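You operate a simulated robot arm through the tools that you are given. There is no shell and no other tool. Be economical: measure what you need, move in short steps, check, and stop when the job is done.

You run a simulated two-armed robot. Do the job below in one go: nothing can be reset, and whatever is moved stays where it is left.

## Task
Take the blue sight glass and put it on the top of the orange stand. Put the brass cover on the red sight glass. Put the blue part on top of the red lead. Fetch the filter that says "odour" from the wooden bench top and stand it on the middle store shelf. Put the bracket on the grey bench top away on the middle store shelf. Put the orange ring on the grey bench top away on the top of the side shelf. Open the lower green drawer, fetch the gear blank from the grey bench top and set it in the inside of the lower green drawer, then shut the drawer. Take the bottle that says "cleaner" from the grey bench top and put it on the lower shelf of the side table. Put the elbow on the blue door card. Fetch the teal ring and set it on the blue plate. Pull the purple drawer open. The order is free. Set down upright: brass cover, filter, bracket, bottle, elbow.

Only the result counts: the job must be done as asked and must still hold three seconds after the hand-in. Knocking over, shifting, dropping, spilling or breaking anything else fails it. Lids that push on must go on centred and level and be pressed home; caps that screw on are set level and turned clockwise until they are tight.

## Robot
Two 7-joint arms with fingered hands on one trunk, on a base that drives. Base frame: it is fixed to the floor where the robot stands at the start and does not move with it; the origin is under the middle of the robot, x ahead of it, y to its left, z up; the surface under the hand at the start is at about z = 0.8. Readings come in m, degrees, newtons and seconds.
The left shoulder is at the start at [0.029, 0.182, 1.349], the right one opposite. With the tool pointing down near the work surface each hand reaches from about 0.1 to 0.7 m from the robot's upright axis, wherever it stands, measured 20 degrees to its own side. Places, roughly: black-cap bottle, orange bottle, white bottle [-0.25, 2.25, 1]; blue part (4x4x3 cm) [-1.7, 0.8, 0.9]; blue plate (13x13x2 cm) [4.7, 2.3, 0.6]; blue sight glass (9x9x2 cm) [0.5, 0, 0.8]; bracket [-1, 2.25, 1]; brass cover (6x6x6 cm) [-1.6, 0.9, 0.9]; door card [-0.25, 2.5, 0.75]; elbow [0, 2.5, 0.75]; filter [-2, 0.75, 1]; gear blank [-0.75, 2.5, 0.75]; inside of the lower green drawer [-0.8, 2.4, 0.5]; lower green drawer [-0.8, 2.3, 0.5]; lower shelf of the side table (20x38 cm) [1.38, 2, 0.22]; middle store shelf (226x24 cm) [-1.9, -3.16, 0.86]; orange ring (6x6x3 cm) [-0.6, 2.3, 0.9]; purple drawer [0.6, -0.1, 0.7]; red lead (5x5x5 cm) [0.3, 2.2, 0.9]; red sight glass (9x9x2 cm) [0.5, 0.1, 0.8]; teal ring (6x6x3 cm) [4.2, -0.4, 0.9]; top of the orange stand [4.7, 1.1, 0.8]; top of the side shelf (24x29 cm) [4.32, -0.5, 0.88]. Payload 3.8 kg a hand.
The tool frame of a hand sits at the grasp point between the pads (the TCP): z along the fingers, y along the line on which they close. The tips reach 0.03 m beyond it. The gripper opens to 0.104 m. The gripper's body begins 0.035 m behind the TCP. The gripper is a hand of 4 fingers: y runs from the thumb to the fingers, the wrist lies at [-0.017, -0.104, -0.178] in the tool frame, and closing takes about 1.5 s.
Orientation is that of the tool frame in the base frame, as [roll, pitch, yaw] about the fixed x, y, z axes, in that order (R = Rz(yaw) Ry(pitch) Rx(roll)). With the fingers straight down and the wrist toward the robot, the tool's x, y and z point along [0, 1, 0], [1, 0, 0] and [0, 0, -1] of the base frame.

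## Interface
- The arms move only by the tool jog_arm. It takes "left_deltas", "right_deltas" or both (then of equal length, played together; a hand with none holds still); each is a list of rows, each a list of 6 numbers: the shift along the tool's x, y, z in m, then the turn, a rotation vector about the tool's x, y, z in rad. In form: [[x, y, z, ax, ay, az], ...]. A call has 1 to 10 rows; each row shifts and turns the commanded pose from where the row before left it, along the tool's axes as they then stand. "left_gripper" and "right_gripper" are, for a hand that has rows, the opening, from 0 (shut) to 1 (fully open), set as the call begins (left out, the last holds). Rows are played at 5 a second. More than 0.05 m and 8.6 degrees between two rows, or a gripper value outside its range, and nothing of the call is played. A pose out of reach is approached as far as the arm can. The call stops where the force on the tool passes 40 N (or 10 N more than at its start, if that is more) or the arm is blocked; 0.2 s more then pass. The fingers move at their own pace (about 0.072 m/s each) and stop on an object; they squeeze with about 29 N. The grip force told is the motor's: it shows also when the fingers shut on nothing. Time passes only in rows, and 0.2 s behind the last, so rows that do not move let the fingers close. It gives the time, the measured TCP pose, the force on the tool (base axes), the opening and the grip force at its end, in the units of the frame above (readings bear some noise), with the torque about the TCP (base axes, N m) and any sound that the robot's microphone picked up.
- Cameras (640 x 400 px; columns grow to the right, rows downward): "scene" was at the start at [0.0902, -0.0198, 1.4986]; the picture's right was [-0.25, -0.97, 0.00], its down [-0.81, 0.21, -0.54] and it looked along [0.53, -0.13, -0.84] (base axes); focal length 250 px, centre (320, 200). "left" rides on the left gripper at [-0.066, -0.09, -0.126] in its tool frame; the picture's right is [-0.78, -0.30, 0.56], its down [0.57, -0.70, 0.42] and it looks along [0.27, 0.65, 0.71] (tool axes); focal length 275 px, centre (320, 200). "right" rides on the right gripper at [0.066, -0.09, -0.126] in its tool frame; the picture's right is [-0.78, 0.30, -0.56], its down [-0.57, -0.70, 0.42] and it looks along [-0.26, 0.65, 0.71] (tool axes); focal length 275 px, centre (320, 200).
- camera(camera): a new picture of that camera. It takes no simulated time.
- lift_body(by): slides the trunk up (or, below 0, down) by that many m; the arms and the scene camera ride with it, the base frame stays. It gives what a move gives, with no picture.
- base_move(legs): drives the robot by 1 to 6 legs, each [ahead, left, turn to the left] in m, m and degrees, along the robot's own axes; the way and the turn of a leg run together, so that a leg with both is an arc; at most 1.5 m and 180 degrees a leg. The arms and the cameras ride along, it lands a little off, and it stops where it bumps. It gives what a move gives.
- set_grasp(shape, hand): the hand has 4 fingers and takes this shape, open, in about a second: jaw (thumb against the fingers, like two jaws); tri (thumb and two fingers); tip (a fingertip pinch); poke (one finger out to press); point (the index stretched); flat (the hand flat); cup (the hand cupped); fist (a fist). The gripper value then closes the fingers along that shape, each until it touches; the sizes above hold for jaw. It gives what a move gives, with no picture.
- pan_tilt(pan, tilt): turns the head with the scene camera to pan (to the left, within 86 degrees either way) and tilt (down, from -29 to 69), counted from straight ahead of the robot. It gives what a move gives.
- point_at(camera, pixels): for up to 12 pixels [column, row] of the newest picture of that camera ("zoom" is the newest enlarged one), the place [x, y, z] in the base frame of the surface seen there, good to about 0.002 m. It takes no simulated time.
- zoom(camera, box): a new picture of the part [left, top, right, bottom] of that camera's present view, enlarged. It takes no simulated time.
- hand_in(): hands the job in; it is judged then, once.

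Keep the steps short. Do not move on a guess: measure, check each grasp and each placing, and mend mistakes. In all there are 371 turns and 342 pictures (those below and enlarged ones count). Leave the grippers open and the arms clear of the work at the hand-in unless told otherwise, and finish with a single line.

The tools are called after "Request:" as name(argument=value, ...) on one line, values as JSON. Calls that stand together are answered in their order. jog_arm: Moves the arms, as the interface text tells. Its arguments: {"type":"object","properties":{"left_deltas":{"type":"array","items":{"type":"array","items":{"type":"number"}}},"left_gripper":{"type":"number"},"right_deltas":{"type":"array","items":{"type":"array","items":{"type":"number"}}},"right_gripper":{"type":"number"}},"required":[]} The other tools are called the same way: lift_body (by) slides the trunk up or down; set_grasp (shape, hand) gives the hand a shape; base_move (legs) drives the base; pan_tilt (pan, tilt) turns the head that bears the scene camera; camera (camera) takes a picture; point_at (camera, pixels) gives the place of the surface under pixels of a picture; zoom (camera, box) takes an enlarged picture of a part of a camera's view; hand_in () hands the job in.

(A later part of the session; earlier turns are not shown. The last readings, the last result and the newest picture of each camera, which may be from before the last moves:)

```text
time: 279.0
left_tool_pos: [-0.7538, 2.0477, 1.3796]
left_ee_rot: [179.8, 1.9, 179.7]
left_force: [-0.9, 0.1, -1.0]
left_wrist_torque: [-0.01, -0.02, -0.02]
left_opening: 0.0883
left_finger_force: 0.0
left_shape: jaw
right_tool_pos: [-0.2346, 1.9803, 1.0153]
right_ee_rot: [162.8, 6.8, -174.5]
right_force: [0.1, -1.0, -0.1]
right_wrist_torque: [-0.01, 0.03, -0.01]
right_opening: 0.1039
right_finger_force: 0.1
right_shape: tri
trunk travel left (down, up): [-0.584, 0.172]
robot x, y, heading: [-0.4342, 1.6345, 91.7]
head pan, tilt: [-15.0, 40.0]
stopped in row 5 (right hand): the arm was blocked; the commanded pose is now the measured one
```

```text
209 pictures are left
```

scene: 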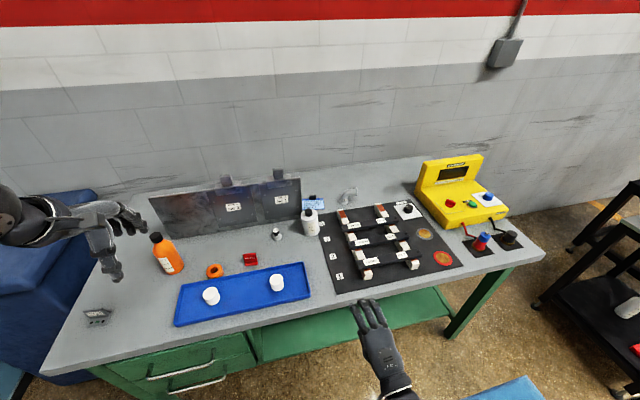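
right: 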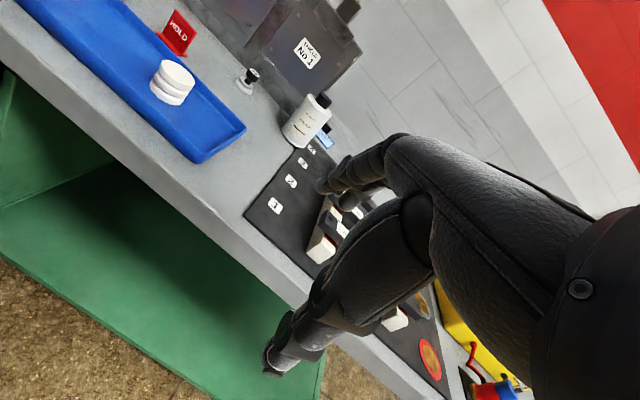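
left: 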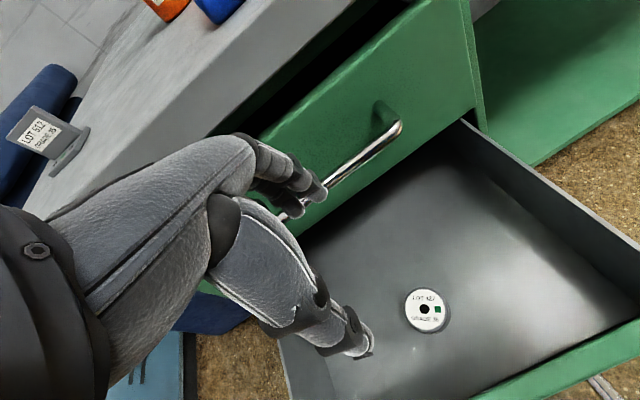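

Request:
base_move(legs=[[0.15, 0, -1.5]])

Request:
jog_arm(right_deltas=[[0, 0.03, 0.01, -0.02, 0.04, 0.065], [0, 0.03, 0.01, -0.02, 0.04, 0.065], [-0.02, 0.038, 0.014, 0, 0, 0], [-0.02, 0.038, 0.014, 0, 0, 0]])

```text
time: 280.4
left_tool_pos: [-0.7436, 2.208, 1.3786]
left_ee_rot: [179.8, 2.0, 178.2]
left_force: [0.2, 0.3, -0.5]
left_wrist_torque: [-0.03, 0.01, -0.03]
left_opening: 0.0882
left_finger_force: 0.0
left_shape: jaw
right_tool_pos: [-0.2275, 2.1265, 1.0144]
right_ee_rot: [162.8, 6.8, -176.0]
right_force: [0.4, -0.5, -0.8]
right_wrist_torque: [-0.02, 0.0, -0.01]
right_opening: 0.1039
right_finger_force: 0.2
right_shape: tri
trunk travel left (down, up): [-0.584, 0.172]
robot x, y, heading: [-0.4371, 1.7848, 90.3]
head pan, tilt: [-15.0, 40.0]
```

```text
time: 281.4
left_tool_pos: [-0.7434, 2.2087, 1.379]
left_ee_rot: [179.8, 1.9, 178.1]
left_force: [-0.4, 0.8, -0.4]
left_wrist_torque: [-0.01, 0.0, -0.04]
left_opening: 0.0884
left_finger_force: 0.0
left_shape: jaw
right_tool_pos: [-0.1877, 2.2693, 1.0128]
right_ee_rot: [160.2, -0.3, 178.3]
right_force: [0.1, 0.2, -0.6]
right_wrist_torque: [0.04, -0.02, -0.01]
right_opening: 0.1038
right_finger_force: 0.1
right_shape: tri
trunk travel left (down, up): [-0.584, 0.172]
robot x, y, heading: [-0.4387, 1.7857, 90.1]
head pan, tilt: [-15.0, 40.0]
```

Request:
jog_arm(right_deltas=[[0, 0.017, -0.046, 0, 0, 0], [0, 0.017, -0.046, 0, 0, 0], [0, 0.017, -0.046, 0, 0, 0], [0, 0.017, -0.046, 0, 0, 0]])

Request:
lift_body(by=-0.2)

Request:
jog_arm(right_deltas=[[-0.0137, 0.0376, 0.0137, 0, 0, 0], [-0.0137, 0.0376, 0.0137, 0, 0, 0], [-0.0137, 0.0376, 0.0137, 0, 0, 0], [-0.0137, 0.0376, 0.0137, 0, 0, 0]])

Request:
camera(camera="right")

Request:
camera(camera="scene")

```text
time: 282.4
left_tool_pos: [-0.7438, 2.2081, 1.3811]
left_ee_rot: [179.8, 2.0, 178.2]
left_force: [-0.1, 0.2, -0.3]
left_wrist_torque: [-0.02, 0.0, -0.01]
left_opening: 0.0884
left_finger_force: 0.1
left_shape: jaw
right_tool_pos: [-0.1925, 2.2719, 1.2088]
right_ee_rot: [160.3, 0.0, 178.3]
right_force: [0.3, 0.5, -0.6]
right_wrist_torque: [0.01, 0.02, -0.01]
right_opening: 0.1037
right_finger_force: 0.0
right_shape: tri
trunk travel left (down, up): [-0.584, 0.172]
robot x, y, heading: [-0.4367, 1.7854, 90.0]
head pan, tilt: [-15.0, 40.0]
```

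```text
time: 284.6
left_tool_pos: [-0.7457, 2.2063, 1.1806]
left_ee_rot: [179.6, 2.0, 178.2]
left_force: [-0.9, 0.8, 0.0]
left_wrist_torque: [0.02, 0.0, -0.01]
left_opening: 0.0883
left_finger_force: 0.1
left_shape: jaw
right_tool_pos: [-0.1881, 2.2698, 1.0104]
right_ee_rot: [160.1, 0.1, 178.4]
right_force: [0.3, 0.1, 0.6]
right_wrist_torque: [0.01, 0.0, 0.04]
right_opening: 0.1039
right_finger_force: 0.0
right_shape: tri
trunk travel left (down, up): [-0.384, 0.372]
robot x, y, heading: [-0.4366, 1.7823, 90.0]
head pan, tilt: [-15.0, 40.0]
```

```text
time: 285.6
left_tool_pos: [-0.7446, 2.2094, 1.1785]
left_ee_rot: [179.8, 2.0, 178.2]
left_force: [0.2, -0.2, 0.1]
left_wrist_torque: [0.01, 0.0, -0.03]
left_opening: 0.0883
left_finger_force: 0.0
left_shape: jaw
right_tool_pos: [-0.1292, 2.4278, 1.009]
right_ee_rot: [160.0, 0.1, 178.4]
right_force: [0.3, 0.4, -0.4]
right_wrist_torque: [0.02, -0.02, 0.05]
right_opening: 0.1038
right_finger_force: 0.1
right_shape: tri
trunk travel left (down, up): [-0.384, 0.372]
robot x, y, heading: [-0.4388, 1.7861, 90.2]
head pan, tilt: [-15.0, 40.0]
```

```text
208 pictures are left
```

right: 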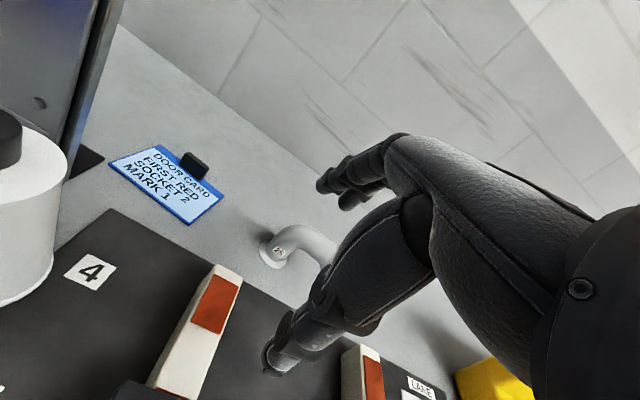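

```text
207 pictures are left
```

scene: 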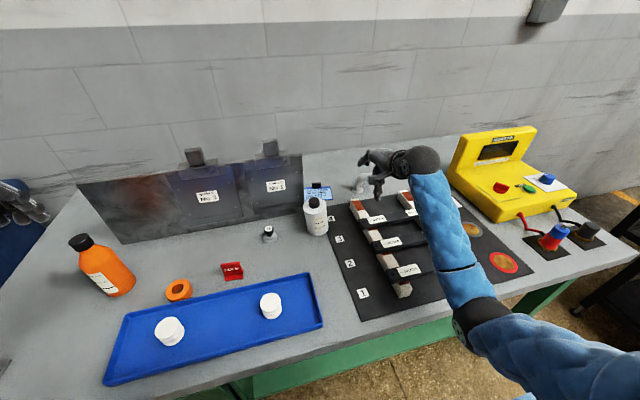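

Request:
jog_arm(right_deltas=[[-0.0123, 0.0379, 0.0138, 0, 0, 0], [-0.0123, 0.0379, 0.0138, 0, 0, 0], [-0.0123, 0.0379, 0.0138, 0, 0, 0]])

Request:
camera(camera="right")

```text
time: 286.4
left_tool_pos: [-0.7445, 2.2079, 1.1801]
left_ee_rot: [179.8, 1.9, 178.0]
left_force: [-0.1, 1.3, 0.1]
left_wrist_torque: [0.0, 0.0, -0.02]
left_opening: 0.0885
left_finger_force: 0.1
left_shape: jaw
right_tool_pos: [-0.0916, 2.5488, 1.0093]
right_ee_rot: [160.1, 0.1, 178.3]
right_force: [0.4, 0.6, -0.8]
right_wrist_torque: [-0.01, -0.02, -0.05]
right_opening: 0.104
right_finger_force: 0.0
right_shape: tri
trunk travel left (down, up): [-0.384, 0.372]
robot x, y, heading: [-0.4363, 1.7846, 90.2]
head pan, tilt: [-15.0, 40.0]
```

```text
206 pictures are left
```

right: 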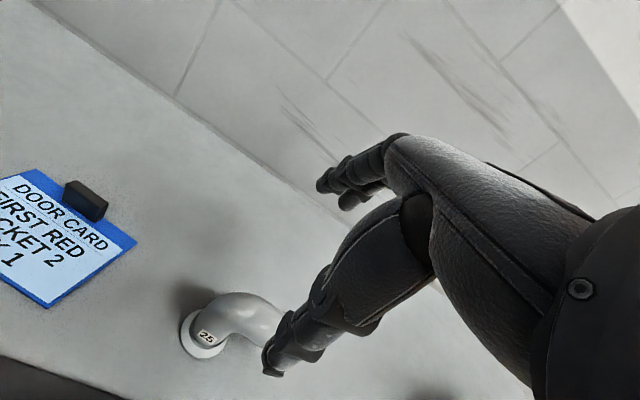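

Request:
lift_body(by=-0.06)

Request:
camera(camera="right")

```text
time: 287.4
left_tool_pos: [-0.7446, 2.2058, 1.1195]
left_ee_rot: [179.8, 2.0, 178.1]
left_force: [0.5, -0.1, -0.5]
left_wrist_torque: [0.02, -0.02, 0.02]
left_opening: 0.0881
left_finger_force: 0.0
left_shape: jaw
right_tool_pos: [-0.0886, 2.5476, 0.9518]
right_ee_rot: [160.0, 0.2, 178.3]
right_force: [0.1, -0.1, 0.8]
right_wrist_torque: [-0.02, -0.03, 0.02]
right_opening: 0.1037
right_finger_force: 0.0
right_shape: tri
trunk travel left (down, up): [-0.324, 0.432]
robot x, y, heading: [-0.4367, 1.7844, 90.1]
head pan, tilt: [-15.0, 40.0]
```

```text
205 pictures are left
```

right: 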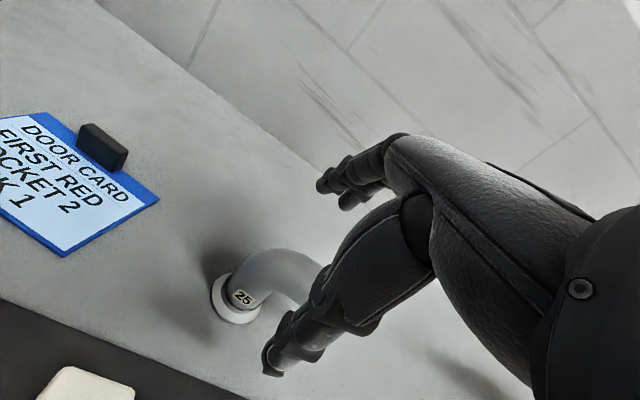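

Request:
jog_arm(right_deltas=[[0.01, 0, 0, 0, 0, 0], [0, 0, 0, 0, 0, 0]])

Request:
lift_body(by=-0.027)

Request:
camera(camera="right")

Request:
zoom(camera="scene", box=[320, 120, 440, 210])

```text
time: 288.0
left_tool_pos: [-0.7433, 2.2072, 1.1193]
left_ee_rot: [179.8, 2.0, 178.2]
left_force: [0.5, -0.5, -0.8]
left_wrist_torque: [-0.03, -0.04, 0.0]
left_opening: 0.0883
left_finger_force: 0.1
left_shape: jaw
right_tool_pos: [-0.0985, 2.5467, 0.9497]
right_ee_rot: [160.1, 0.1, 178.4]
right_force: [0.7, -0.1, -0.5]
right_wrist_torque: [0.01, -0.01, 0.03]
right_opening: 0.1041
right_finger_force: 0.1
right_shape: tri
trunk travel left (down, up): [-0.324, 0.432]
robot x, y, heading: [-0.4386, 1.7817, 90.2]
head pan, tilt: [-15.0, 40.0]
```

```text
time: 288.7
left_tool_pos: [-0.7445, 2.2066, 1.0938]
left_ee_rot: [179.8, 2.0, 178.2]
left_force: [-0.3, 0.5, 0.2]
left_wrist_torque: [-0.03, -0.01, 0.01]
left_opening: 0.0884
left_finger_force: 0.0
left_shape: jaw
right_tool_pos: [-0.1009, 2.5485, 0.9223]
right_ee_rot: [160.0, 0.2, 178.3]
right_force: [1.3, -0.4, -0.1]
right_wrist_torque: [-0.01, 0.0, -0.02]
right_opening: 0.1041
right_finger_force: 0.0
right_shape: tri
trunk travel left (down, up): [-0.297, 0.459]
robot x, y, heading: [-0.4371, 1.7822, 89.8]
head pan, tilt: [-15.0, 40.0]
```

```text
204 pictures are left
```

right: 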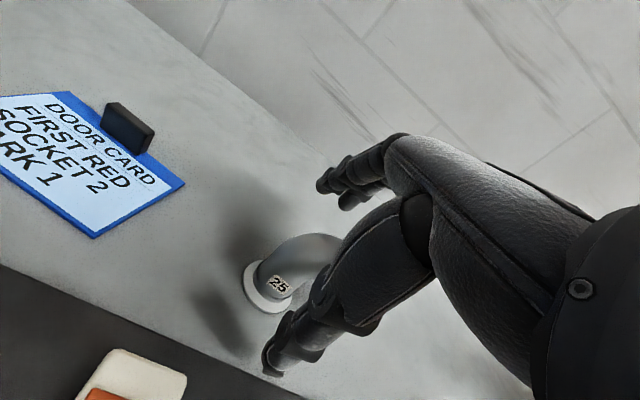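

```text
4.44 times, centred on (380, 165) of scene
```

zoom: 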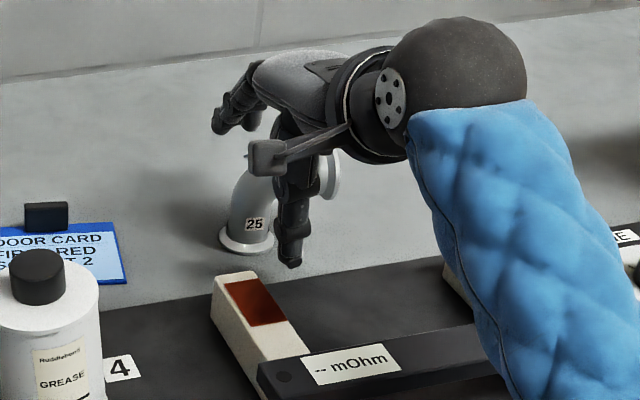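

Request:
jog_arm(right_deltas=[[0, 0, 0, 0, 0, 0], [0, 0, 0, 0, 0, 0], [0, 0, 0, 0, 0, 0], [0, 0, 0, 0, 0, 0], [0, 0, 0, 0, 0, 0], [0, 0, 0, 0, 0, 0]], right_gripper=0)

Request:
camera(camera="right")

Request:
zoom(camera="scene", box=[320, 120, 440, 210])

```text
time: 290.1
left_tool_pos: [-0.744, 2.2066, 1.0933]
left_ee_rot: [179.8, 2.0, 178.2]
left_force: [-0.2, -0.1, 0.2]
left_wrist_torque: [0.02, 0.01, -0.01]
left_opening: 0.0883
left_finger_force: 0.0
left_shape: jaw
right_tool_pos: [-0.0986, 2.5494, 0.9235]
right_ee_rot: [160.1, 0.2, 178.3]
right_force: [-0.4, -0.8, 1.1]
right_wrist_torque: [-0.09, 0.06, 0.02]
right_opening: 0.0234
right_finger_force: 28.8
right_shape: tri
trunk travel left (down, up): [-0.297, 0.459]
robot x, y, heading: [-0.4397, 1.7825, 90.0]
head pan, tilt: [-15.0, 40.0]
```

```text
202 pictures are left
```

right: 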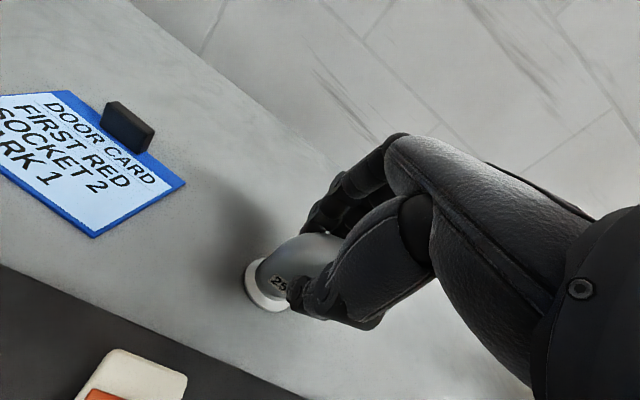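

```text
4.44 times, centred on (380, 165) of scene
```

zoom: 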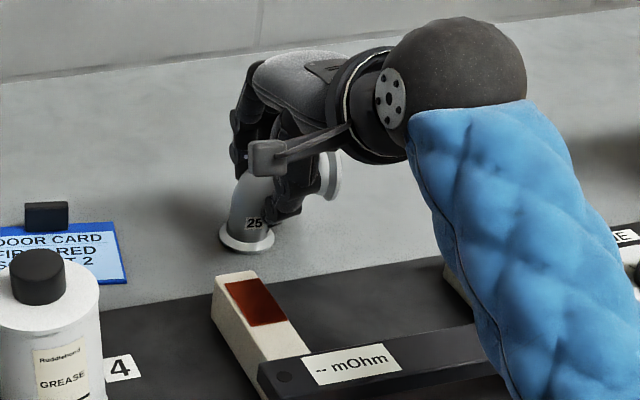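

Request:
lift_body(by=0.06)

Request:
jog_arm(right_deltas=[[0.035, 0.0025, 0.001, 0, 0, 0], [0.035, 0.0025, 0.001, 0, 0, 0], [0.035, 0.0025, 0.001, 0, 0, 0], [0.033, 0.0025, 0.001, 0, 0, 0]])

Request:
camera(camera="right")

Request:
zoom(camera="scene", box=[280, 120, 420, 225])

```text
time: 291.1
left_tool_pos: [-0.7439, 2.2087, 1.1507]
left_ee_rot: [179.9, 1.9, 178.1]
left_force: [-0.4, -0.2, -0.1]
left_wrist_torque: [-0.04, -0.02, 0.0]
left_opening: 0.0885
left_finger_force: 0.1
left_shape: jaw
right_tool_pos: [-0.0998, 2.5498, 0.9826]
right_ee_rot: [160.2, 0.1, 178.4]
right_force: [-0.3, 1.3, -2.3]
right_wrist_torque: [0.01, 0.01, -0.01]
right_opening: 0.0231
right_finger_force: 28.8
right_shape: tri
trunk travel left (down, up): [-0.357, 0.399]
robot x, y, heading: [-0.4391, 1.7829, 90.1]
head pan, tilt: [-15.0, 40.0]
```

```text
time: 292.1
left_tool_pos: [-0.7447, 2.2072, 1.1523]
left_ee_rot: [179.8, 2.0, 178.1]
left_force: [-0.7, 0.8, 0.6]
left_wrist_torque: [0.01, 0.02, 0.0]
left_opening: 0.0884
left_finger_force: 0.0
left_shape: jaw
right_tool_pos: [-0.2388, 2.565, 0.9824]
right_ee_rot: [160.0, 0.1, 178.4]
right_force: [-0.2, 0.4, -1.0]
right_wrist_torque: [0.0, 0.0, -0.01]
right_opening: 0.0233
right_finger_force: 28.8
right_shape: tri
trunk travel left (down, up): [-0.357, 0.399]
robot x, y, heading: [-0.4425, 1.7812, 90.0]
head pan, tilt: [-15.0, 40.0]
```

```text
200 pictures are left
```

right: 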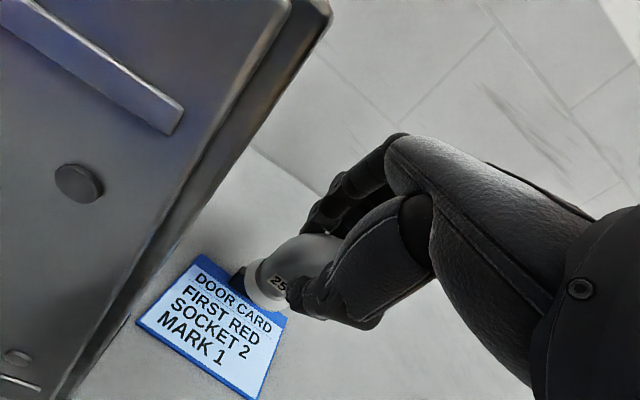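

```text
3.81 times, centred on (350, 172) of scene
```

zoom: 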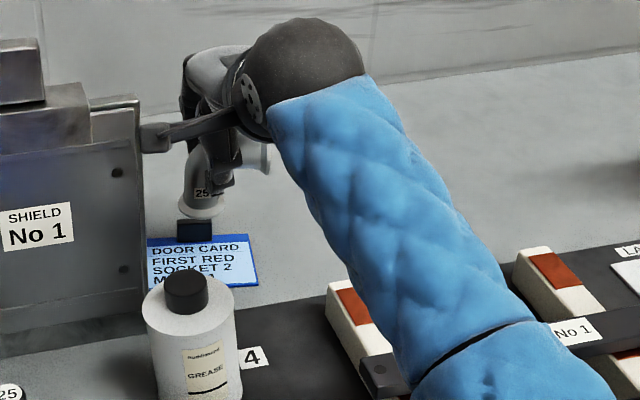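

Request:
jog_arm(right_deltas=[[-0.018, -0.0066, -0.0024, 0, 0, 0], [0, 0, 0, 0, 0, 0]])

Request:
lift_body(by=-0.045)

Request:
camera(camera="right")

Request:
zoom(camera="scene", box=[280, 120, 420, 225])

```text
time: 292.7
left_tool_pos: [-0.7451, 2.2078, 1.152]
left_ee_rot: [179.9, 2.0, 178.2]
left_force: [0.0, -0.2, 1.1]
left_wrist_torque: [-0.03, -0.01, -0.02]
left_opening: 0.0884
left_finger_force: 0.1
left_shape: jaw
right_tool_pos: [-0.2213, 2.5579, 0.9832]
right_ee_rot: [160.1, 0.1, 178.3]
right_force: [-1.7, 0.6, -1.3]
right_wrist_torque: [-0.02, 0.01, 0.02]
right_opening: 0.0234
right_finger_force: 29.2
right_shape: tri
trunk travel left (down, up): [-0.357, 0.399]
robot x, y, heading: [-0.4368, 1.7843, 89.9]
head pan, tilt: [-15.0, 40.0]
```

```text
time: 293.6
left_tool_pos: [-0.7444, 2.2071, 1.1078]
left_ee_rot: [179.8, 2.0, 178.0]
left_force: [0.0, -0.2, -0.1]
left_wrist_torque: [0.0, -0.01, -0.01]
left_opening: 0.0884
left_finger_force: 0.1
left_shape: jaw
right_tool_pos: [-0.2178, 2.5562, 0.9379]
right_ee_rot: [160.1, 0.1, 178.4]
right_force: [0.3, -0.2, -0.7]
right_wrist_torque: [-0.01, 0.02, -0.03]
right_opening: 0.0235
right_finger_force: 28.9
right_shape: tri
trunk travel left (down, up): [-0.312, 0.444]
robot x, y, heading: [-0.4383, 1.785, 90.2]
head pan, tilt: [-15.0, 40.0]
```

```text
198 pictures are left
```

right: 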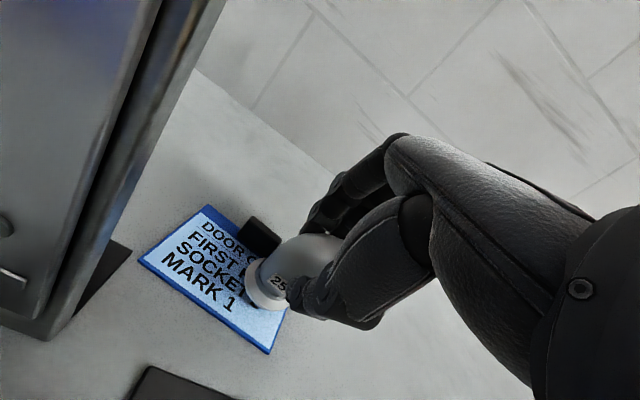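

```text
3.81 times, centred on (350, 172) of scene
```

zoom: 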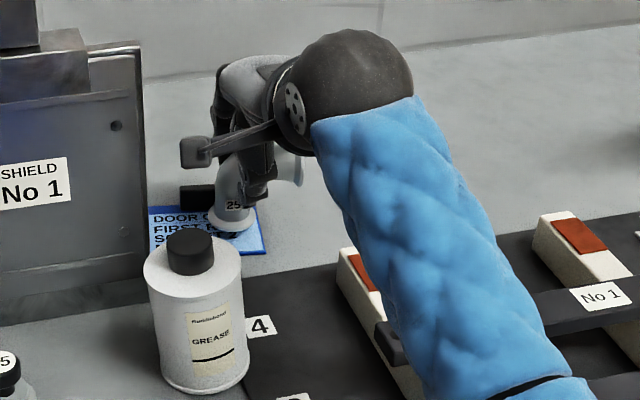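

Request:
jog_arm(right_deltas=[[0.012, 0, 0, 0, 0, 0], [0, 0, 0, 0, 0, 0]])

Request:
lift_body(by=-0.009)

Request:
camera(camera="right")

```text
time: 294.2
left_tool_pos: [-0.7434, 2.2076, 1.1068]
left_ee_rot: [179.8, 2.0, 178.1]
left_force: [-0.3, -0.6, 0.1]
left_wrist_torque: [-0.02, 0.02, 0.0]
left_opening: 0.0884
left_finger_force: 0.1
left_shape: jaw
right_tool_pos: [-0.2302, 2.5543, 0.9355]
right_ee_rot: [160.0, 0.1, 178.4]
right_force: [0.2, 0.2, -1.5]
right_wrist_torque: [-0.05, -0.03, 0.02]
right_opening: 0.0231
right_finger_force: 28.5
right_shape: tri
trunk travel left (down, up): [-0.312, 0.444]
robot x, y, heading: [-0.4379, 1.7863, 90.1]
head pan, tilt: [-15.0, 40.0]
```

```text
time: 294.8
left_tool_pos: [-0.745, 2.2077, 1.0991]
left_ee_rot: [179.9, 1.9, 178.2]
left_force: [0.6, 0.2, 0.6]
left_wrist_torque: [0.0, -0.01, -0.01]
left_opening: 0.0881
left_finger_force: 0.0
left_shape: jaw
right_tool_pos: [-0.2309, 2.5566, 0.9279]
right_ee_rot: [160.2, 0.0, 178.4]
right_force: [0.1, -0.6, -1.1]
right_wrist_torque: [0.03, 0.0, 0.01]
right_opening: 0.0232
right_finger_force: 28.4
right_shape: tri
trunk travel left (down, up): [-0.303, 0.453]
robot x, y, heading: [-0.4366, 1.7838, 90.1]
head pan, tilt: [-15.0, 40.0]
```

```text
196 pictures are left
```

right: 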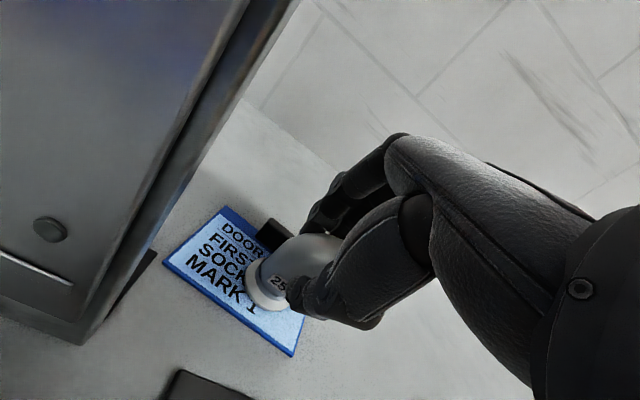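

Request:
jog_arm(right_deltas=[[0, -0.0007, 0.002, 0, 0, 0], [0, -0.0005, 0.0014, 0, 0, 0]])

```text
time: 295.4
left_tool_pos: [-0.7433, 2.206, 1.0994]
left_ee_rot: [179.8, 2.0, 178.3]
left_force: [0.4, -0.9, 0.0]
left_wrist_torque: [-0.06, 0.01, 0.01]
left_opening: 0.0883
left_finger_force: 0.1
left_shape: jaw
right_tool_pos: [-0.2301, 2.5562, 0.9258]
right_ee_rot: [159.8, 0.1, 178.4]
right_force: [0.1, 0.2, 3.3]
right_wrist_torque: [-0.07, 0.0, 0.0]
right_opening: 0.0229
right_finger_force: 28.5
right_shape: tri
trunk travel left (down, up): [-0.303, 0.453]
robot x, y, heading: [-0.4427, 1.7865, 90.0]
head pan, tilt: [-15.0, 40.0]
```

Contact with the card. I release and rise.

Request:
jog_arm(right_deltas=[[0, 0, 0, 0, 0, 0], [0, 0, 0, 0, 0, 0], [0, 0, 0, 0, 0, 0], [0, 0, 0, 0, 0, 0]], right_gripper=0.8)

Request:
lift_body(by=0.12)

Request:
camera(camera="right")

```text
time: 296.4
left_tool_pos: [-0.7446, 2.2073, 1.0983]
left_ee_rot: [179.8, 1.9, 178.2]
left_force: [-0.2, -0.4, 0.0]
left_wrist_torque: [0.0, 0.02, 0.02]
left_opening: 0.0884
left_finger_force: 0.1
left_shape: jaw
right_tool_pos: [-0.2311, 2.555, 0.9237]
right_ee_rot: [160.2, 0.1, 178.3]
right_force: [-0.1, -0.3, -1.0]
right_wrist_torque: [-0.03, 0.0, -0.02]
right_opening: 0.0833
right_finger_force: 0.0
right_shape: tri
trunk travel left (down, up): [-0.303, 0.453]
robot x, y, heading: [-0.4394, 1.7801, 89.9]
head pan, tilt: [-15.0, 40.0]
```

```text
time: 297.9
left_tool_pos: [-0.7441, 2.2081, 1.2178]
left_ee_rot: [179.8, 2.0, 178.1]
left_force: [0.2, -0.3, 0.4]
left_wrist_torque: [0.0, 0.0, -0.04]
left_opening: 0.0883
left_finger_force: 0.0
left_shape: jaw
right_tool_pos: [-0.2314, 2.5558, 1.0434]
right_ee_rot: [160.2, 0.1, 178.3]
right_force: [-0.2, -0.3, -0.2]
right_wrist_torque: [0.01, 0.01, 0.02]
right_opening: 0.0828
right_finger_force: 0.1
right_shape: tri
trunk travel left (down, up): [-0.423, 0.333]
robot x, y, heading: [-0.4419, 1.781, 89.6]
head pan, tilt: [-15.0, 40.0]
```

```text
195 pictures are left
```

right: 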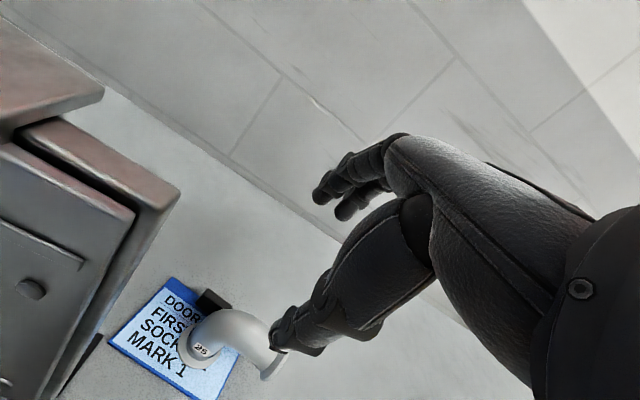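

Request:
jog_arm(right_deltas=[[0, -0.0376, -0.0137, 0, 0, 0], [0, -0.0376, -0.0137, 0, 0, 0], [0, -0.0376, -0.0137, 0, 0, 0], [0, -0.0376, -0.0137, 0, 0, 0], [0, -0.0376, -0.0137, 0, 0, 0], [0, -0.0376, -0.0137, 0, 0, 0], [0, -0.0376, -0.0137, 0, 0, 0]])

Request:
pan_tilt(pan=10, tilt=50)

Request:
camera(camera="scene")

```text
time: 299.5
left_tool_pos: [-0.7443, 2.2056, 1.2199]
left_ee_rot: [179.8, 2.0, 178.2]
left_force: [-0.6, 0.1, 0.3]
left_wrist_torque: [-0.01, 0.01, 0.03]
left_opening: 0.0883
left_finger_force: 0.1
left_shape: jaw
right_tool_pos: [-0.2363, 2.2748, 1.0467]
right_ee_rot: [160.1, 0.0, 178.4]
right_force: [0.0, -0.2, -0.5]
right_wrist_torque: [0.0, 0.02, 0.02]
right_opening: 0.0829
right_finger_force: 0.0
right_shape: tri
trunk travel left (down, up): [-0.423, 0.333]
robot x, y, heading: [-0.4378, 1.7834, 89.9]
head pan, tilt: [-15.0, 40.0]
```

```text
time: 300.4
left_tool_pos: [-0.7434, 2.2068, 1.2182]
left_ee_rot: [179.8, 2.0, 178.2]
left_force: [0.1, 0.6, 0.6]
left_wrist_torque: [0.0, 0.03, 0.05]
left_opening: 0.0883
left_finger_force: 0.0
left_shape: jaw
right_tool_pos: [-0.2373, 2.2763, 1.0474]
right_ee_rot: [160.2, 0.2, 178.3]
right_force: [0.7, 0.2, -0.2]
right_wrist_torque: [0.01, -0.01, -0.01]
right_opening: 0.0829
right_finger_force: 0.1
right_shape: tri
trunk travel left (down, up): [-0.423, 0.333]
robot x, y, heading: [-0.4374, 1.784, 89.9]
head pan, tilt: [10.0, 50.0]
```

```text
194 pictures are left
```

scene: 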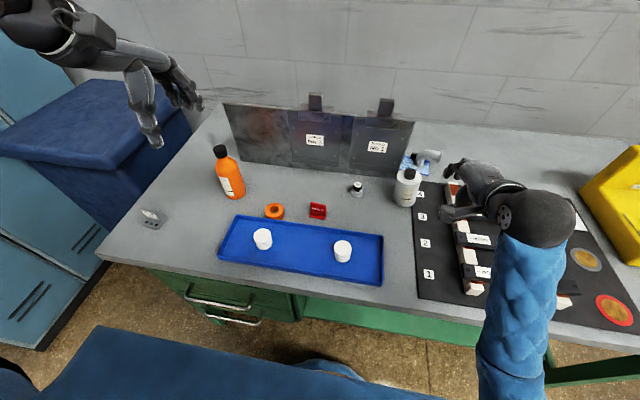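

Request:
zoom(camera="scene", box=[200, 150, 360, 260])

Request:
point_at(camera="zoom", pixels=[[262, 222], [340, 220], [300, 202], [300, 240], [300, 250], [370, 225], [415, 240], [250, 255], [200, 180], [265, 300]])

```text
3.64 times, centred on (280, 205) of scene
```

zoom: 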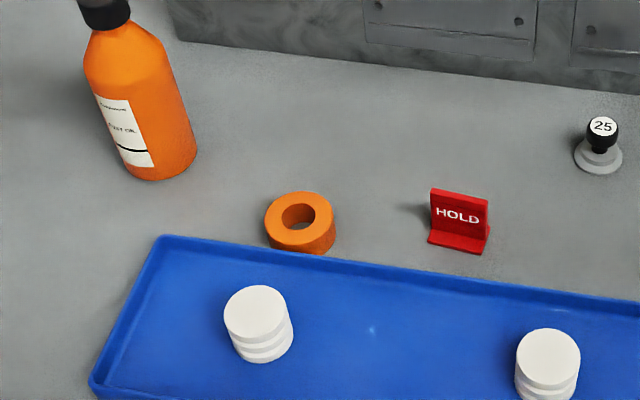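

```text
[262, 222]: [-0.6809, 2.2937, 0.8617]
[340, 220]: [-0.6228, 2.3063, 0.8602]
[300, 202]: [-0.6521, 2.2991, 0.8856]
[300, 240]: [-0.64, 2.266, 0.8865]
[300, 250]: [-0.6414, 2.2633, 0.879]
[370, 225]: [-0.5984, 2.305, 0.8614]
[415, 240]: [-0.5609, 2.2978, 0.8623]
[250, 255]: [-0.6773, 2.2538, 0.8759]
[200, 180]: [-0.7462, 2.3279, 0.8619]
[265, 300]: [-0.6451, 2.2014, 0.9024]
```

Request:
point_at(camera="zoom", pixels=[[269, 218], [330, 222], [302, 196], [297, 243], [277, 235], [320, 203], [297, 258]])

```text
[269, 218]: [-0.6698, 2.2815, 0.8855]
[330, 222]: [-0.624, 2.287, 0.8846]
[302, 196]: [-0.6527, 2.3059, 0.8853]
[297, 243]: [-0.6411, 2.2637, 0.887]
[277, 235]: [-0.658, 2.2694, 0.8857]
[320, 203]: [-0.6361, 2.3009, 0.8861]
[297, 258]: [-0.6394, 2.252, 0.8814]
```

The ring's centre is (-0.647, 2.285), close to the tray rim, so I grip it left-right: tri shape, hand turned about 80°.

Request:
set_grasp(shape="tri", hand="left")

Request:
jog_arm(left_deltas=[[0, 0, 0, 0, 0, 0.14], [0, 0, 0, 0, 0, 0.14], [0, 0, 0, 0, 0, 0.14], [0, 0, 0, 0, 0, 0.14], [0, 0, 0, 0, 0, 0.14], [0, 0, 0, 0, 0, 0.14], [0, 0, 0, 0, 0, 0.14], [0, 0, 0, 0, 0, 0.14], [0, 0, 0, 0, 0, 0.14], [0, 0, 0, 0, 0, 0.14]])

Request:
camera(camera="left")

```text
time: 301.2
left_tool_pos: [-0.7447, 2.2073, 1.2183]
left_ee_rot: [179.8, 2.0, 178.2]
left_force: [-0.1, 0.2, 0.1]
left_wrist_torque: [0.0, 0.0, -0.01]
left_opening: 0.1038
left_finger_force: 0.1
left_shape: tri
right_tool_pos: [-0.2371, 2.2753, 1.0478]
right_ee_rot: [160.0, 0.1, 178.3]
right_force: [0.5, -0.1, 0.3]
right_wrist_torque: [-0.01, -0.03, 0.03]
right_opening: 0.083
right_finger_force: 0.1
right_shape: tri
trunk travel left (down, up): [-0.423, 0.333]
robot x, y, heading: [-0.439, 1.7855, 90.3]
head pan, tilt: [10.0, 50.0]
```

```text
time: 303.4
left_tool_pos: [-0.743, 2.2064, 1.2195]
left_ee_rot: [178.0, 0.2, 97.8]
left_force: [-0.3, 0.0, 0.1]
left_wrist_torque: [0.01, 0.0, -0.02]
left_opening: 0.1038
left_finger_force: 0.2
left_shape: tri
right_tool_pos: [-0.238, 2.277, 1.048]
right_ee_rot: [160.0, 0.1, 178.4]
right_force: [-0.1, -0.5, -0.2]
right_wrist_torque: [0.01, -0.01, 0.02]
right_opening: 0.0828
right_finger_force: 0.0
right_shape: tri
trunk travel left (down, up): [-0.423, 0.333]
robot x, y, heading: [-0.439, 1.783, 90.1]
head pan, tilt: [10.0, 50.0]
```

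```text
192 pictures are left
```

left: 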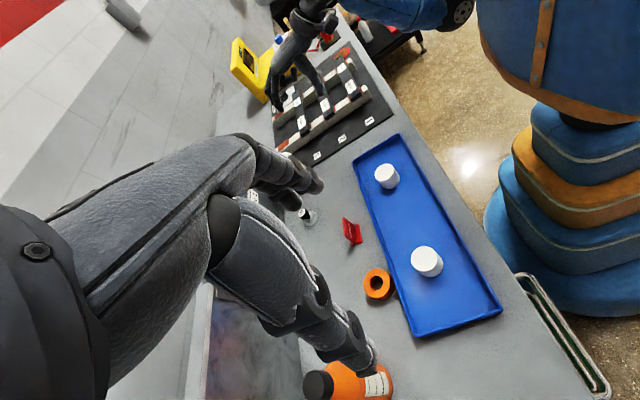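

Request:
jog_arm(left_deltas=[[0, 0, 0.03, 0, 0, -0.105], [0, 0, 0.03, 0.03, 0, -0.105], [0.0137, 0.039, 0, 0, 0, 0], [0.0137, 0.039, 0, 0, 0, 0], [0.0137, 0.039, 0, 0, 0, 0], [0, 0, 0.04, 0, 0, 0], [0, 0, 0.04, 0, 0, 0], [0, 0, 0.04, 0, 0, 0]])

Request:
camera(camera="left")

Request:
camera(camera="scene")

```text
time: 305.2
left_tool_pos: [-0.6468, 2.2855, 1.0364]
left_ee_rot: [179.8, 0.4, 110.0]
left_force: [-0.5, -0.2, 0.2]
left_wrist_torque: [0.04, -0.02, -0.01]
left_opening: 0.1039
left_finger_force: 0.1
left_shape: tri
right_tool_pos: [-0.2372, 2.2759, 1.0475]
right_ee_rot: [160.1, 0.2, 178.3]
right_force: [-0.5, 0.6, -0.2]
right_wrist_torque: [0.01, -0.01, -0.03]
right_opening: 0.0828
right_finger_force: 0.0
right_shape: tri
trunk travel left (down, up): [-0.423, 0.333]
robot x, y, heading: [-0.4394, 1.7828, 90.1]
head pan, tilt: [10.0, 50.0]
```

```text
191 pictures are left
```

left: 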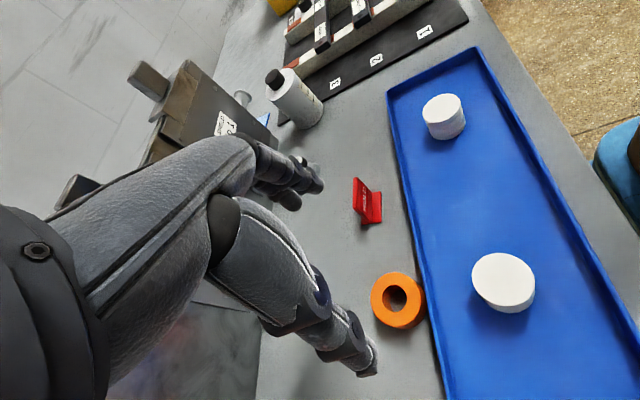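

```text
190 pictures are left
```

scene: 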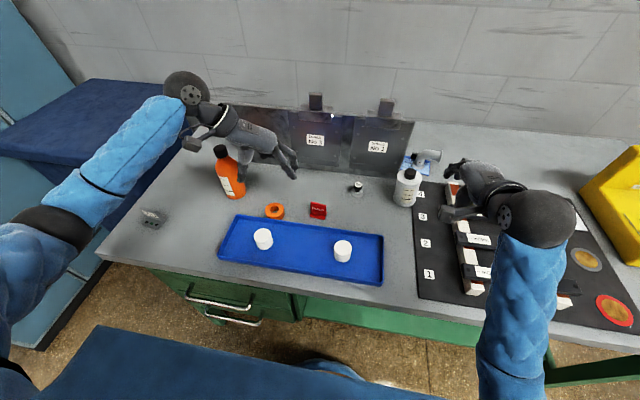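

Request:
jog_arm(left_deltas=[[0, 0, 0.04, 0, 0, 0], [0, 0, 0.04, 0, 0, 0], [0, 0, 0.03, 0, 0, 0]], left_gripper=0.8)

Request:
camera(camera="left")

Request:
zoom(camera="scene", box=[150, 100, 350, 250])

```text
time: 306.1
left_tool_pos: [-0.6464, 2.2838, 0.9266]
left_ee_rot: [179.8, 0.3, 110.0]
left_force: [-1.0, 0.0, 0.6]
left_wrist_torque: [0.01, 0.02, -0.01]
left_opening: 0.0835
left_finger_force: 0.1
left_shape: tri
right_tool_pos: [-0.2374, 2.2751, 1.0481]
right_ee_rot: [160.1, 0.1, 178.4]
right_force: [-0.4, 0.0, -1.0]
right_wrist_torque: [-0.02, 0.0, 0.05]
right_opening: 0.0828
right_finger_force: 0.0
right_shape: tri
trunk travel left (down, up): [-0.423, 0.333]
robot x, y, heading: [-0.4402, 1.7875, 90.1]
head pan, tilt: [10.0, 50.0]
```

```text
189 pictures are left
```

left: 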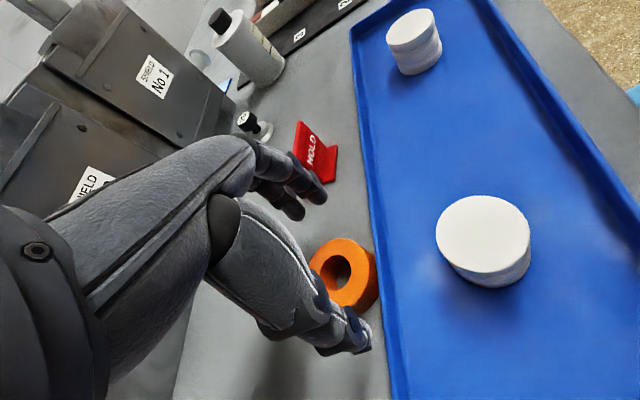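

```text
2.67 times, centred on (250, 175) of scene
```

zoom: 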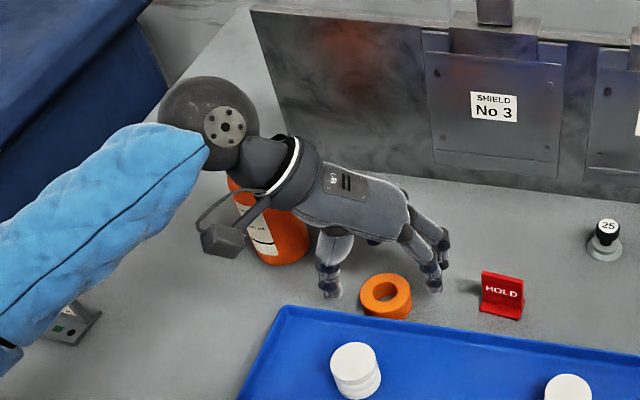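

Request:
jog_arm(left_deltas=[[0, 0, 0.015, 0, 0, 0], [0, 0, 0.012, 0, 0, 0]])

Request:
jog_arm(left_deltas=[[0, 0, 0, 0, 0, 0], [0, 0, 0, 0, 0, 0], [0, 0, 0, 0, 0, 0], [0, 0, 0, 0, 0, 0], [0, 0, 0, 0, 0, 0]], left_gripper=0)

Request:
jog_arm(left_deltas=[[0, 0, -0.02, 0, 0, 0], [0, 0, -0.04, 0, 0, 0], [0, 0, -0.04, 0, 0, 0], [0, 0, -0.04, 0, 0, 0]])

Request:
camera(camera="left")

Request:
camera(camera="scene")

```text
time: 306.6
left_tool_pos: [-0.6451, 2.2846, 0.8999]
left_ee_rot: [179.8, 0.3, 110.1]
left_force: [-0.1, -0.6, -0.4]
left_wrist_torque: [0.02, -0.03, -0.03]
left_opening: 0.0834
left_finger_force: 0.0
left_shape: tri
right_tool_pos: [-0.2373, 2.2751, 1.0474]
right_ee_rot: [160.1, 0.1, 178.4]
right_force: [0.1, 0.5, 0.6]
right_wrist_torque: [0.0, 0.04, 0.02]
right_opening: 0.083
right_finger_force: 0.1
right_shape: tri
trunk travel left (down, up): [-0.423, 0.333]
robot x, y, heading: [-0.4357, 1.7849, 89.9]
head pan, tilt: [10.0, 50.0]
```

```text
time: 307.9
left_tool_pos: [-0.6442, 2.2843, 0.8989]
left_ee_rot: [179.8, 0.5, 109.9]
left_force: [-0.7, 0.2, -0.7]
left_wrist_torque: [0.0, -0.02, 0.02]
left_opening: 0.042
left_finger_force: 28.9
left_shape: tri
right_tool_pos: [-0.2377, 2.2769, 1.0473]
right_ee_rot: [160.1, 0.1, 178.4]
right_force: [-1.5, -0.5, 0.8]
right_wrist_torque: [0.01, 0.0, -0.01]
right_opening: 0.0828
right_finger_force: 0.1
right_shape: tri
trunk travel left (down, up): [-0.423, 0.333]
robot x, y, heading: [-0.4409, 1.7874, 90.3]
head pan, tilt: [10.0, 50.0]
```

```text
time: 308.9
left_tool_pos: [-0.6463, 2.2854, 1.0415]
left_ee_rot: [180.0, 0.5, 109.9]
left_force: [0.1, 0.1, -2.8]
left_wrist_torque: [0.01, -0.04, 0.0]
left_opening: 0.0424
left_finger_force: 28.1
left_shape: tri
right_tool_pos: [-0.2362, 2.2766, 1.0478]
right_ee_rot: [160.1, 0.1, 178.4]
right_force: [-0.1, 0.4, 0.1]
right_wrist_torque: [-0.01, -0.02, 0.01]
right_opening: 0.0832
right_finger_force: 0.1
right_shape: tri
trunk travel left (down, up): [-0.423, 0.333]
robot x, y, heading: [-0.434, 1.7871, 89.7]
head pan, tilt: [10.0, 50.0]
```

```text
187 pictures are left
```

left: 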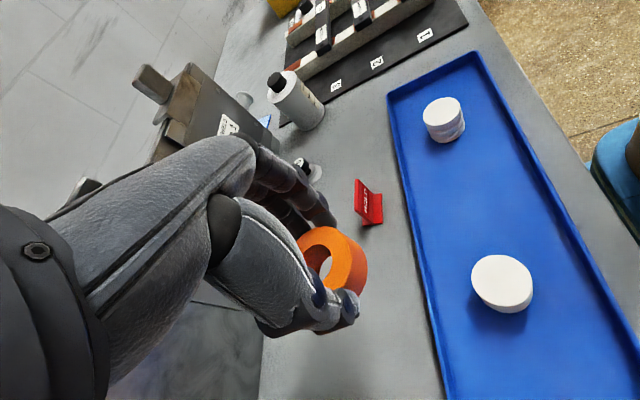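

```text
186 pictures are left
```

scene: 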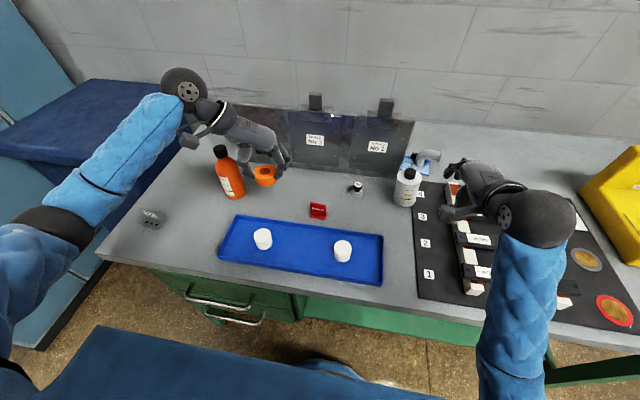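

Request:
lift_body(by=0.1)

Request:
base_move(legs=[[-0.45, 0, 0]])

Request:
set_grasp(shape="jaw", hand="right")

Request:
jog_arm(left_deltas=[[0, 0, 0, 0, 0, -0.136], [0, 0, 0, 0, 0, -0.136], [0, 0, 0, 0, 0, -0.136], [0, 0, 0, 0, 0, -0.136], [0, 0, 0, 0, 0, -0.136], [0, 0, 0, 0, 0, -0.136], [0, 0, 0, 0, 0, -0.136], [0, 0, 0, 0, 0, -0.136], [0, 0, 0, 0, 0, -0.13]], right_deltas=[[0, 0, 0, 0.116, 0, 0], [0, 0, 0, 0.116, 0, 0], [0, 0, 0, 0.116, 0, 0], [0, -0.02, 0, 0, 0, 0], [0, -0.02, 0, 0, 0, 0], [0, 0, 0, 0, 0, 0], [0, 0, 0, 0, 0, 0], [0, 0, 0, 0, 0, 0], [0, 0, 0, 0, 0, 0]])

```text
time: 310.2
left_tool_pos: [-0.6455, 2.2855, 1.1408]
left_ee_rot: [179.8, 0.5, 110.0]
left_force: [-0.1, -0.1, -2.1]
left_wrist_torque: [0.0, -0.03, -0.03]
left_opening: 0.0424
left_finger_force: 28.7
left_shape: tri
right_tool_pos: [-0.2397, 2.2777, 1.1452]
right_ee_rot: [160.2, 0.1, 178.3]
right_force: [-1.0, 0.1, -0.5]
right_wrist_torque: [-0.03, -0.01, 0.04]
right_opening: 0.0831
right_finger_force: 0.0
right_shape: tri
trunk travel left (down, up): [-0.523, 0.233]
robot x, y, heading: [-0.4382, 1.7856, 89.9]
head pan, tilt: [10.0, 50.0]
```

```text
time: 312.9
left_tool_pos: [-0.6466, 1.8372, 1.1419]
left_ee_rot: [179.8, 0.4, 110.2]
left_force: [0.4, 0.0, -2.3]
left_wrist_torque: [0.04, -0.04, 0.0]
left_opening: 0.0422
left_finger_force: 29.0
left_shape: tri
right_tool_pos: [-0.24, 1.8299, 1.1449]
right_ee_rot: [160.1, 0.1, 178.5]
right_force: [-0.4, -0.2, -0.5]
right_wrist_torque: [0.04, 0.05, -0.01]
right_opening: 0.083
right_finger_force: 0.0
right_shape: tri
trunk travel left (down, up): [-0.523, 0.233]
robot x, y, heading: [-0.44, 1.3374, 90.3]
head pan, tilt: [10.0, 50.0]
```

```text
time: 313.8
left_tool_pos: [-0.6469, 1.8373, 1.141]
left_ee_rot: [179.7, 0.4, 110.3]
left_force: [0.7, 0.1, -2.5]
left_wrist_torque: [-0.01, 0.0, 0.03]
left_opening: 0.0423
left_finger_force: 28.5
left_shape: tri
right_tool_pos: [-0.2406, 1.8317, 1.1443]
right_ee_rot: [160.1, 0.1, 178.6]
right_force: [-1.0, 0.0, -0.1]
right_wrist_torque: [-0.01, 0.0, 0.01]
right_opening: 0.1038
right_finger_force: 0.0
right_shape: jaw
trunk travel left (down, up): [-0.523, 0.233]
robot x, y, heading: [-0.4355, 1.3376, 90.5]
head pan, tilt: [10.0, 50.0]
```

```text
time: 315.8
left_tool_pos: [-0.6459, 1.8375, 1.142]
left_ee_rot: [-179.7, 0.2, -180.0]
left_force: [-0.3, -0.5, -2.2]
left_wrist_torque: [0.02, -0.06, 0.02]
left_opening: 0.0423
left_finger_force: 28.6
left_shape: tri
right_tool_pos: [-0.2408, 1.79, 1.1435]
right_ee_rot: [-179.9, 0.2, 178.6]
right_force: [1.0, -0.3, -0.5]
right_wrist_torque: [-0.01, -0.01, 0.03]
right_opening: 0.1037
right_finger_force: 0.0
right_shape: jaw
trunk travel left (down, up): [-0.523, 0.233]
robot x, y, heading: [-0.4406, 1.3334, 90.2]
head pan, tilt: [10.0, 50.0]
```

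Request:
base_move(legs=[[0, 0, -90.2], [0, -1.12, 0]])

Request:
pan_tilt(pan=-10, tilt=50)

Request:
camera(camera="scene")

```text
time: 325.1
left_tool_pos: [0.088, 0.479, 1.1426]
left_ee_rot: [-179.6, 0.4, 91.7]
left_force: [1.0, -0.1, -3.2]
left_wrist_torque: [-0.01, -0.01, 0.0]
left_opening: 0.0416
left_finger_force: 28.8
left_shape: tri
right_tool_pos: [0.0532, 0.0745, 1.1441]
right_ee_rot: [-179.9, 0.1, 90.3]
right_force: [-1.3, -0.8, -0.6]
right_wrist_torque: [0.04, 0.0, -0.01]
right_opening: 0.1041
right_finger_force: 0.1
right_shape: jaw
trunk travel left (down, up): [-0.523, 0.233]
robot x, y, heading: [-0.4065, 0.2584, 1.9]
head pan, tilt: [10.0, 50.0]
```

```text
time: 325.9
left_tool_pos: [0.0886, 0.4809, 1.1417]
left_ee_rot: [-179.5, 0.4, 91.7]
left_force: [0.0, -0.2, -2.0]
left_wrist_torque: [0.01, -0.03, 0.01]
left_opening: 0.0416
left_finger_force: 28.8
left_shape: tri
right_tool_pos: [0.0536, 0.0746, 1.1447]
right_ee_rot: [-179.9, 0.1, 90.3]
right_force: [-0.2, -0.4, 0.1]
right_wrist_torque: [0.0, 0.0, 0.0]
right_opening: 0.1039
right_finger_force: 0.0
right_shape: jaw
trunk travel left (down, up): [-0.523, 0.233]
robot x, y, heading: [-0.4049, 0.2539, 2.2]
head pan, tilt: [-10.0, 50.0]
```

```text
185 pictures are left
```

scene: 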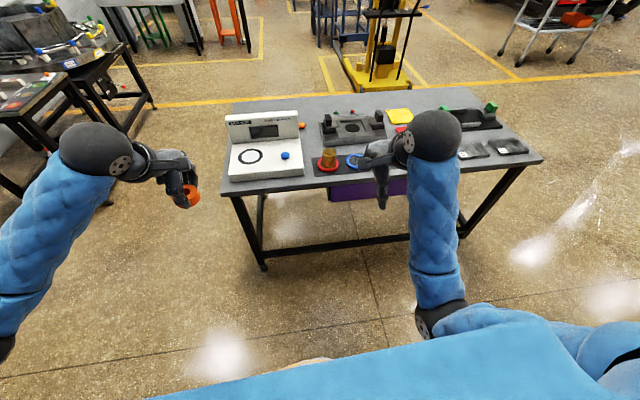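

Request:
base_move(legs=[[0, -0.05, -2.1], [0.37, 0, 0]])

Request:
camera(camera="scene")

Request:
camera(camera="right")

```text
time: 328.8
left_tool_pos: [0.4566, 0.4094, 1.1415]
left_ee_rot: [-179.7, 0.3, 89.4]
left_force: [0.3, -0.2, -2.7]
left_wrist_torque: [0.0, -0.04, -0.03]
left_opening: 0.0421
left_finger_force: 28.9
left_shape: tri
right_tool_pos: [0.4046, 0.0047, 1.1439]
right_ee_rot: [-179.9, 0.2, 88.1]
right_force: [-0.7, -0.6, 0.6]
right_wrist_torque: [-0.04, 0.03, 0.0]
right_opening: 0.1039
right_finger_force: 0.0
right_shape: jaw
trunk travel left (down, up): [-0.523, 0.233]
robot x, y, heading: [-0.042, 0.2067, -0.6]
head pan, tilt: [-10.0, 50.0]
```

```text
184 pictures are left
```

scene: 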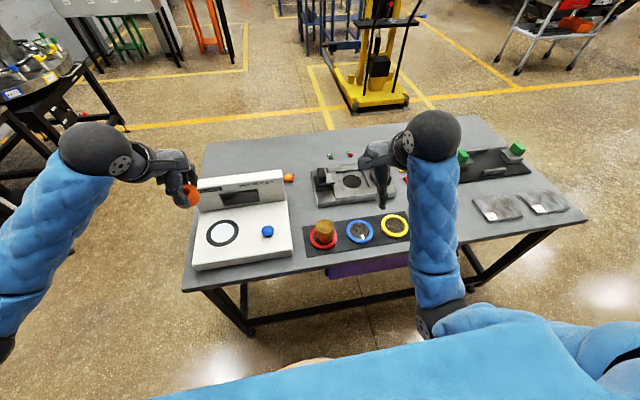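

```text
183 pictures are left
```

right: 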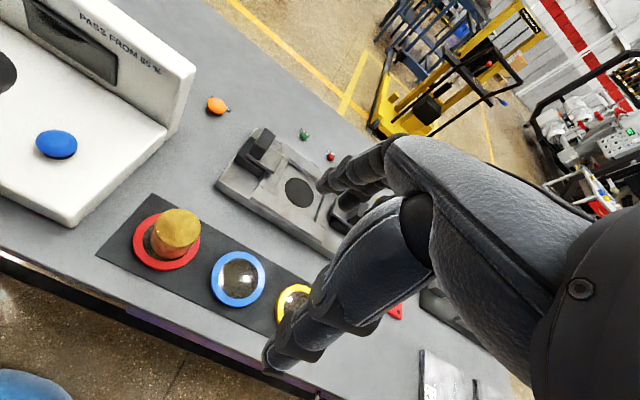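

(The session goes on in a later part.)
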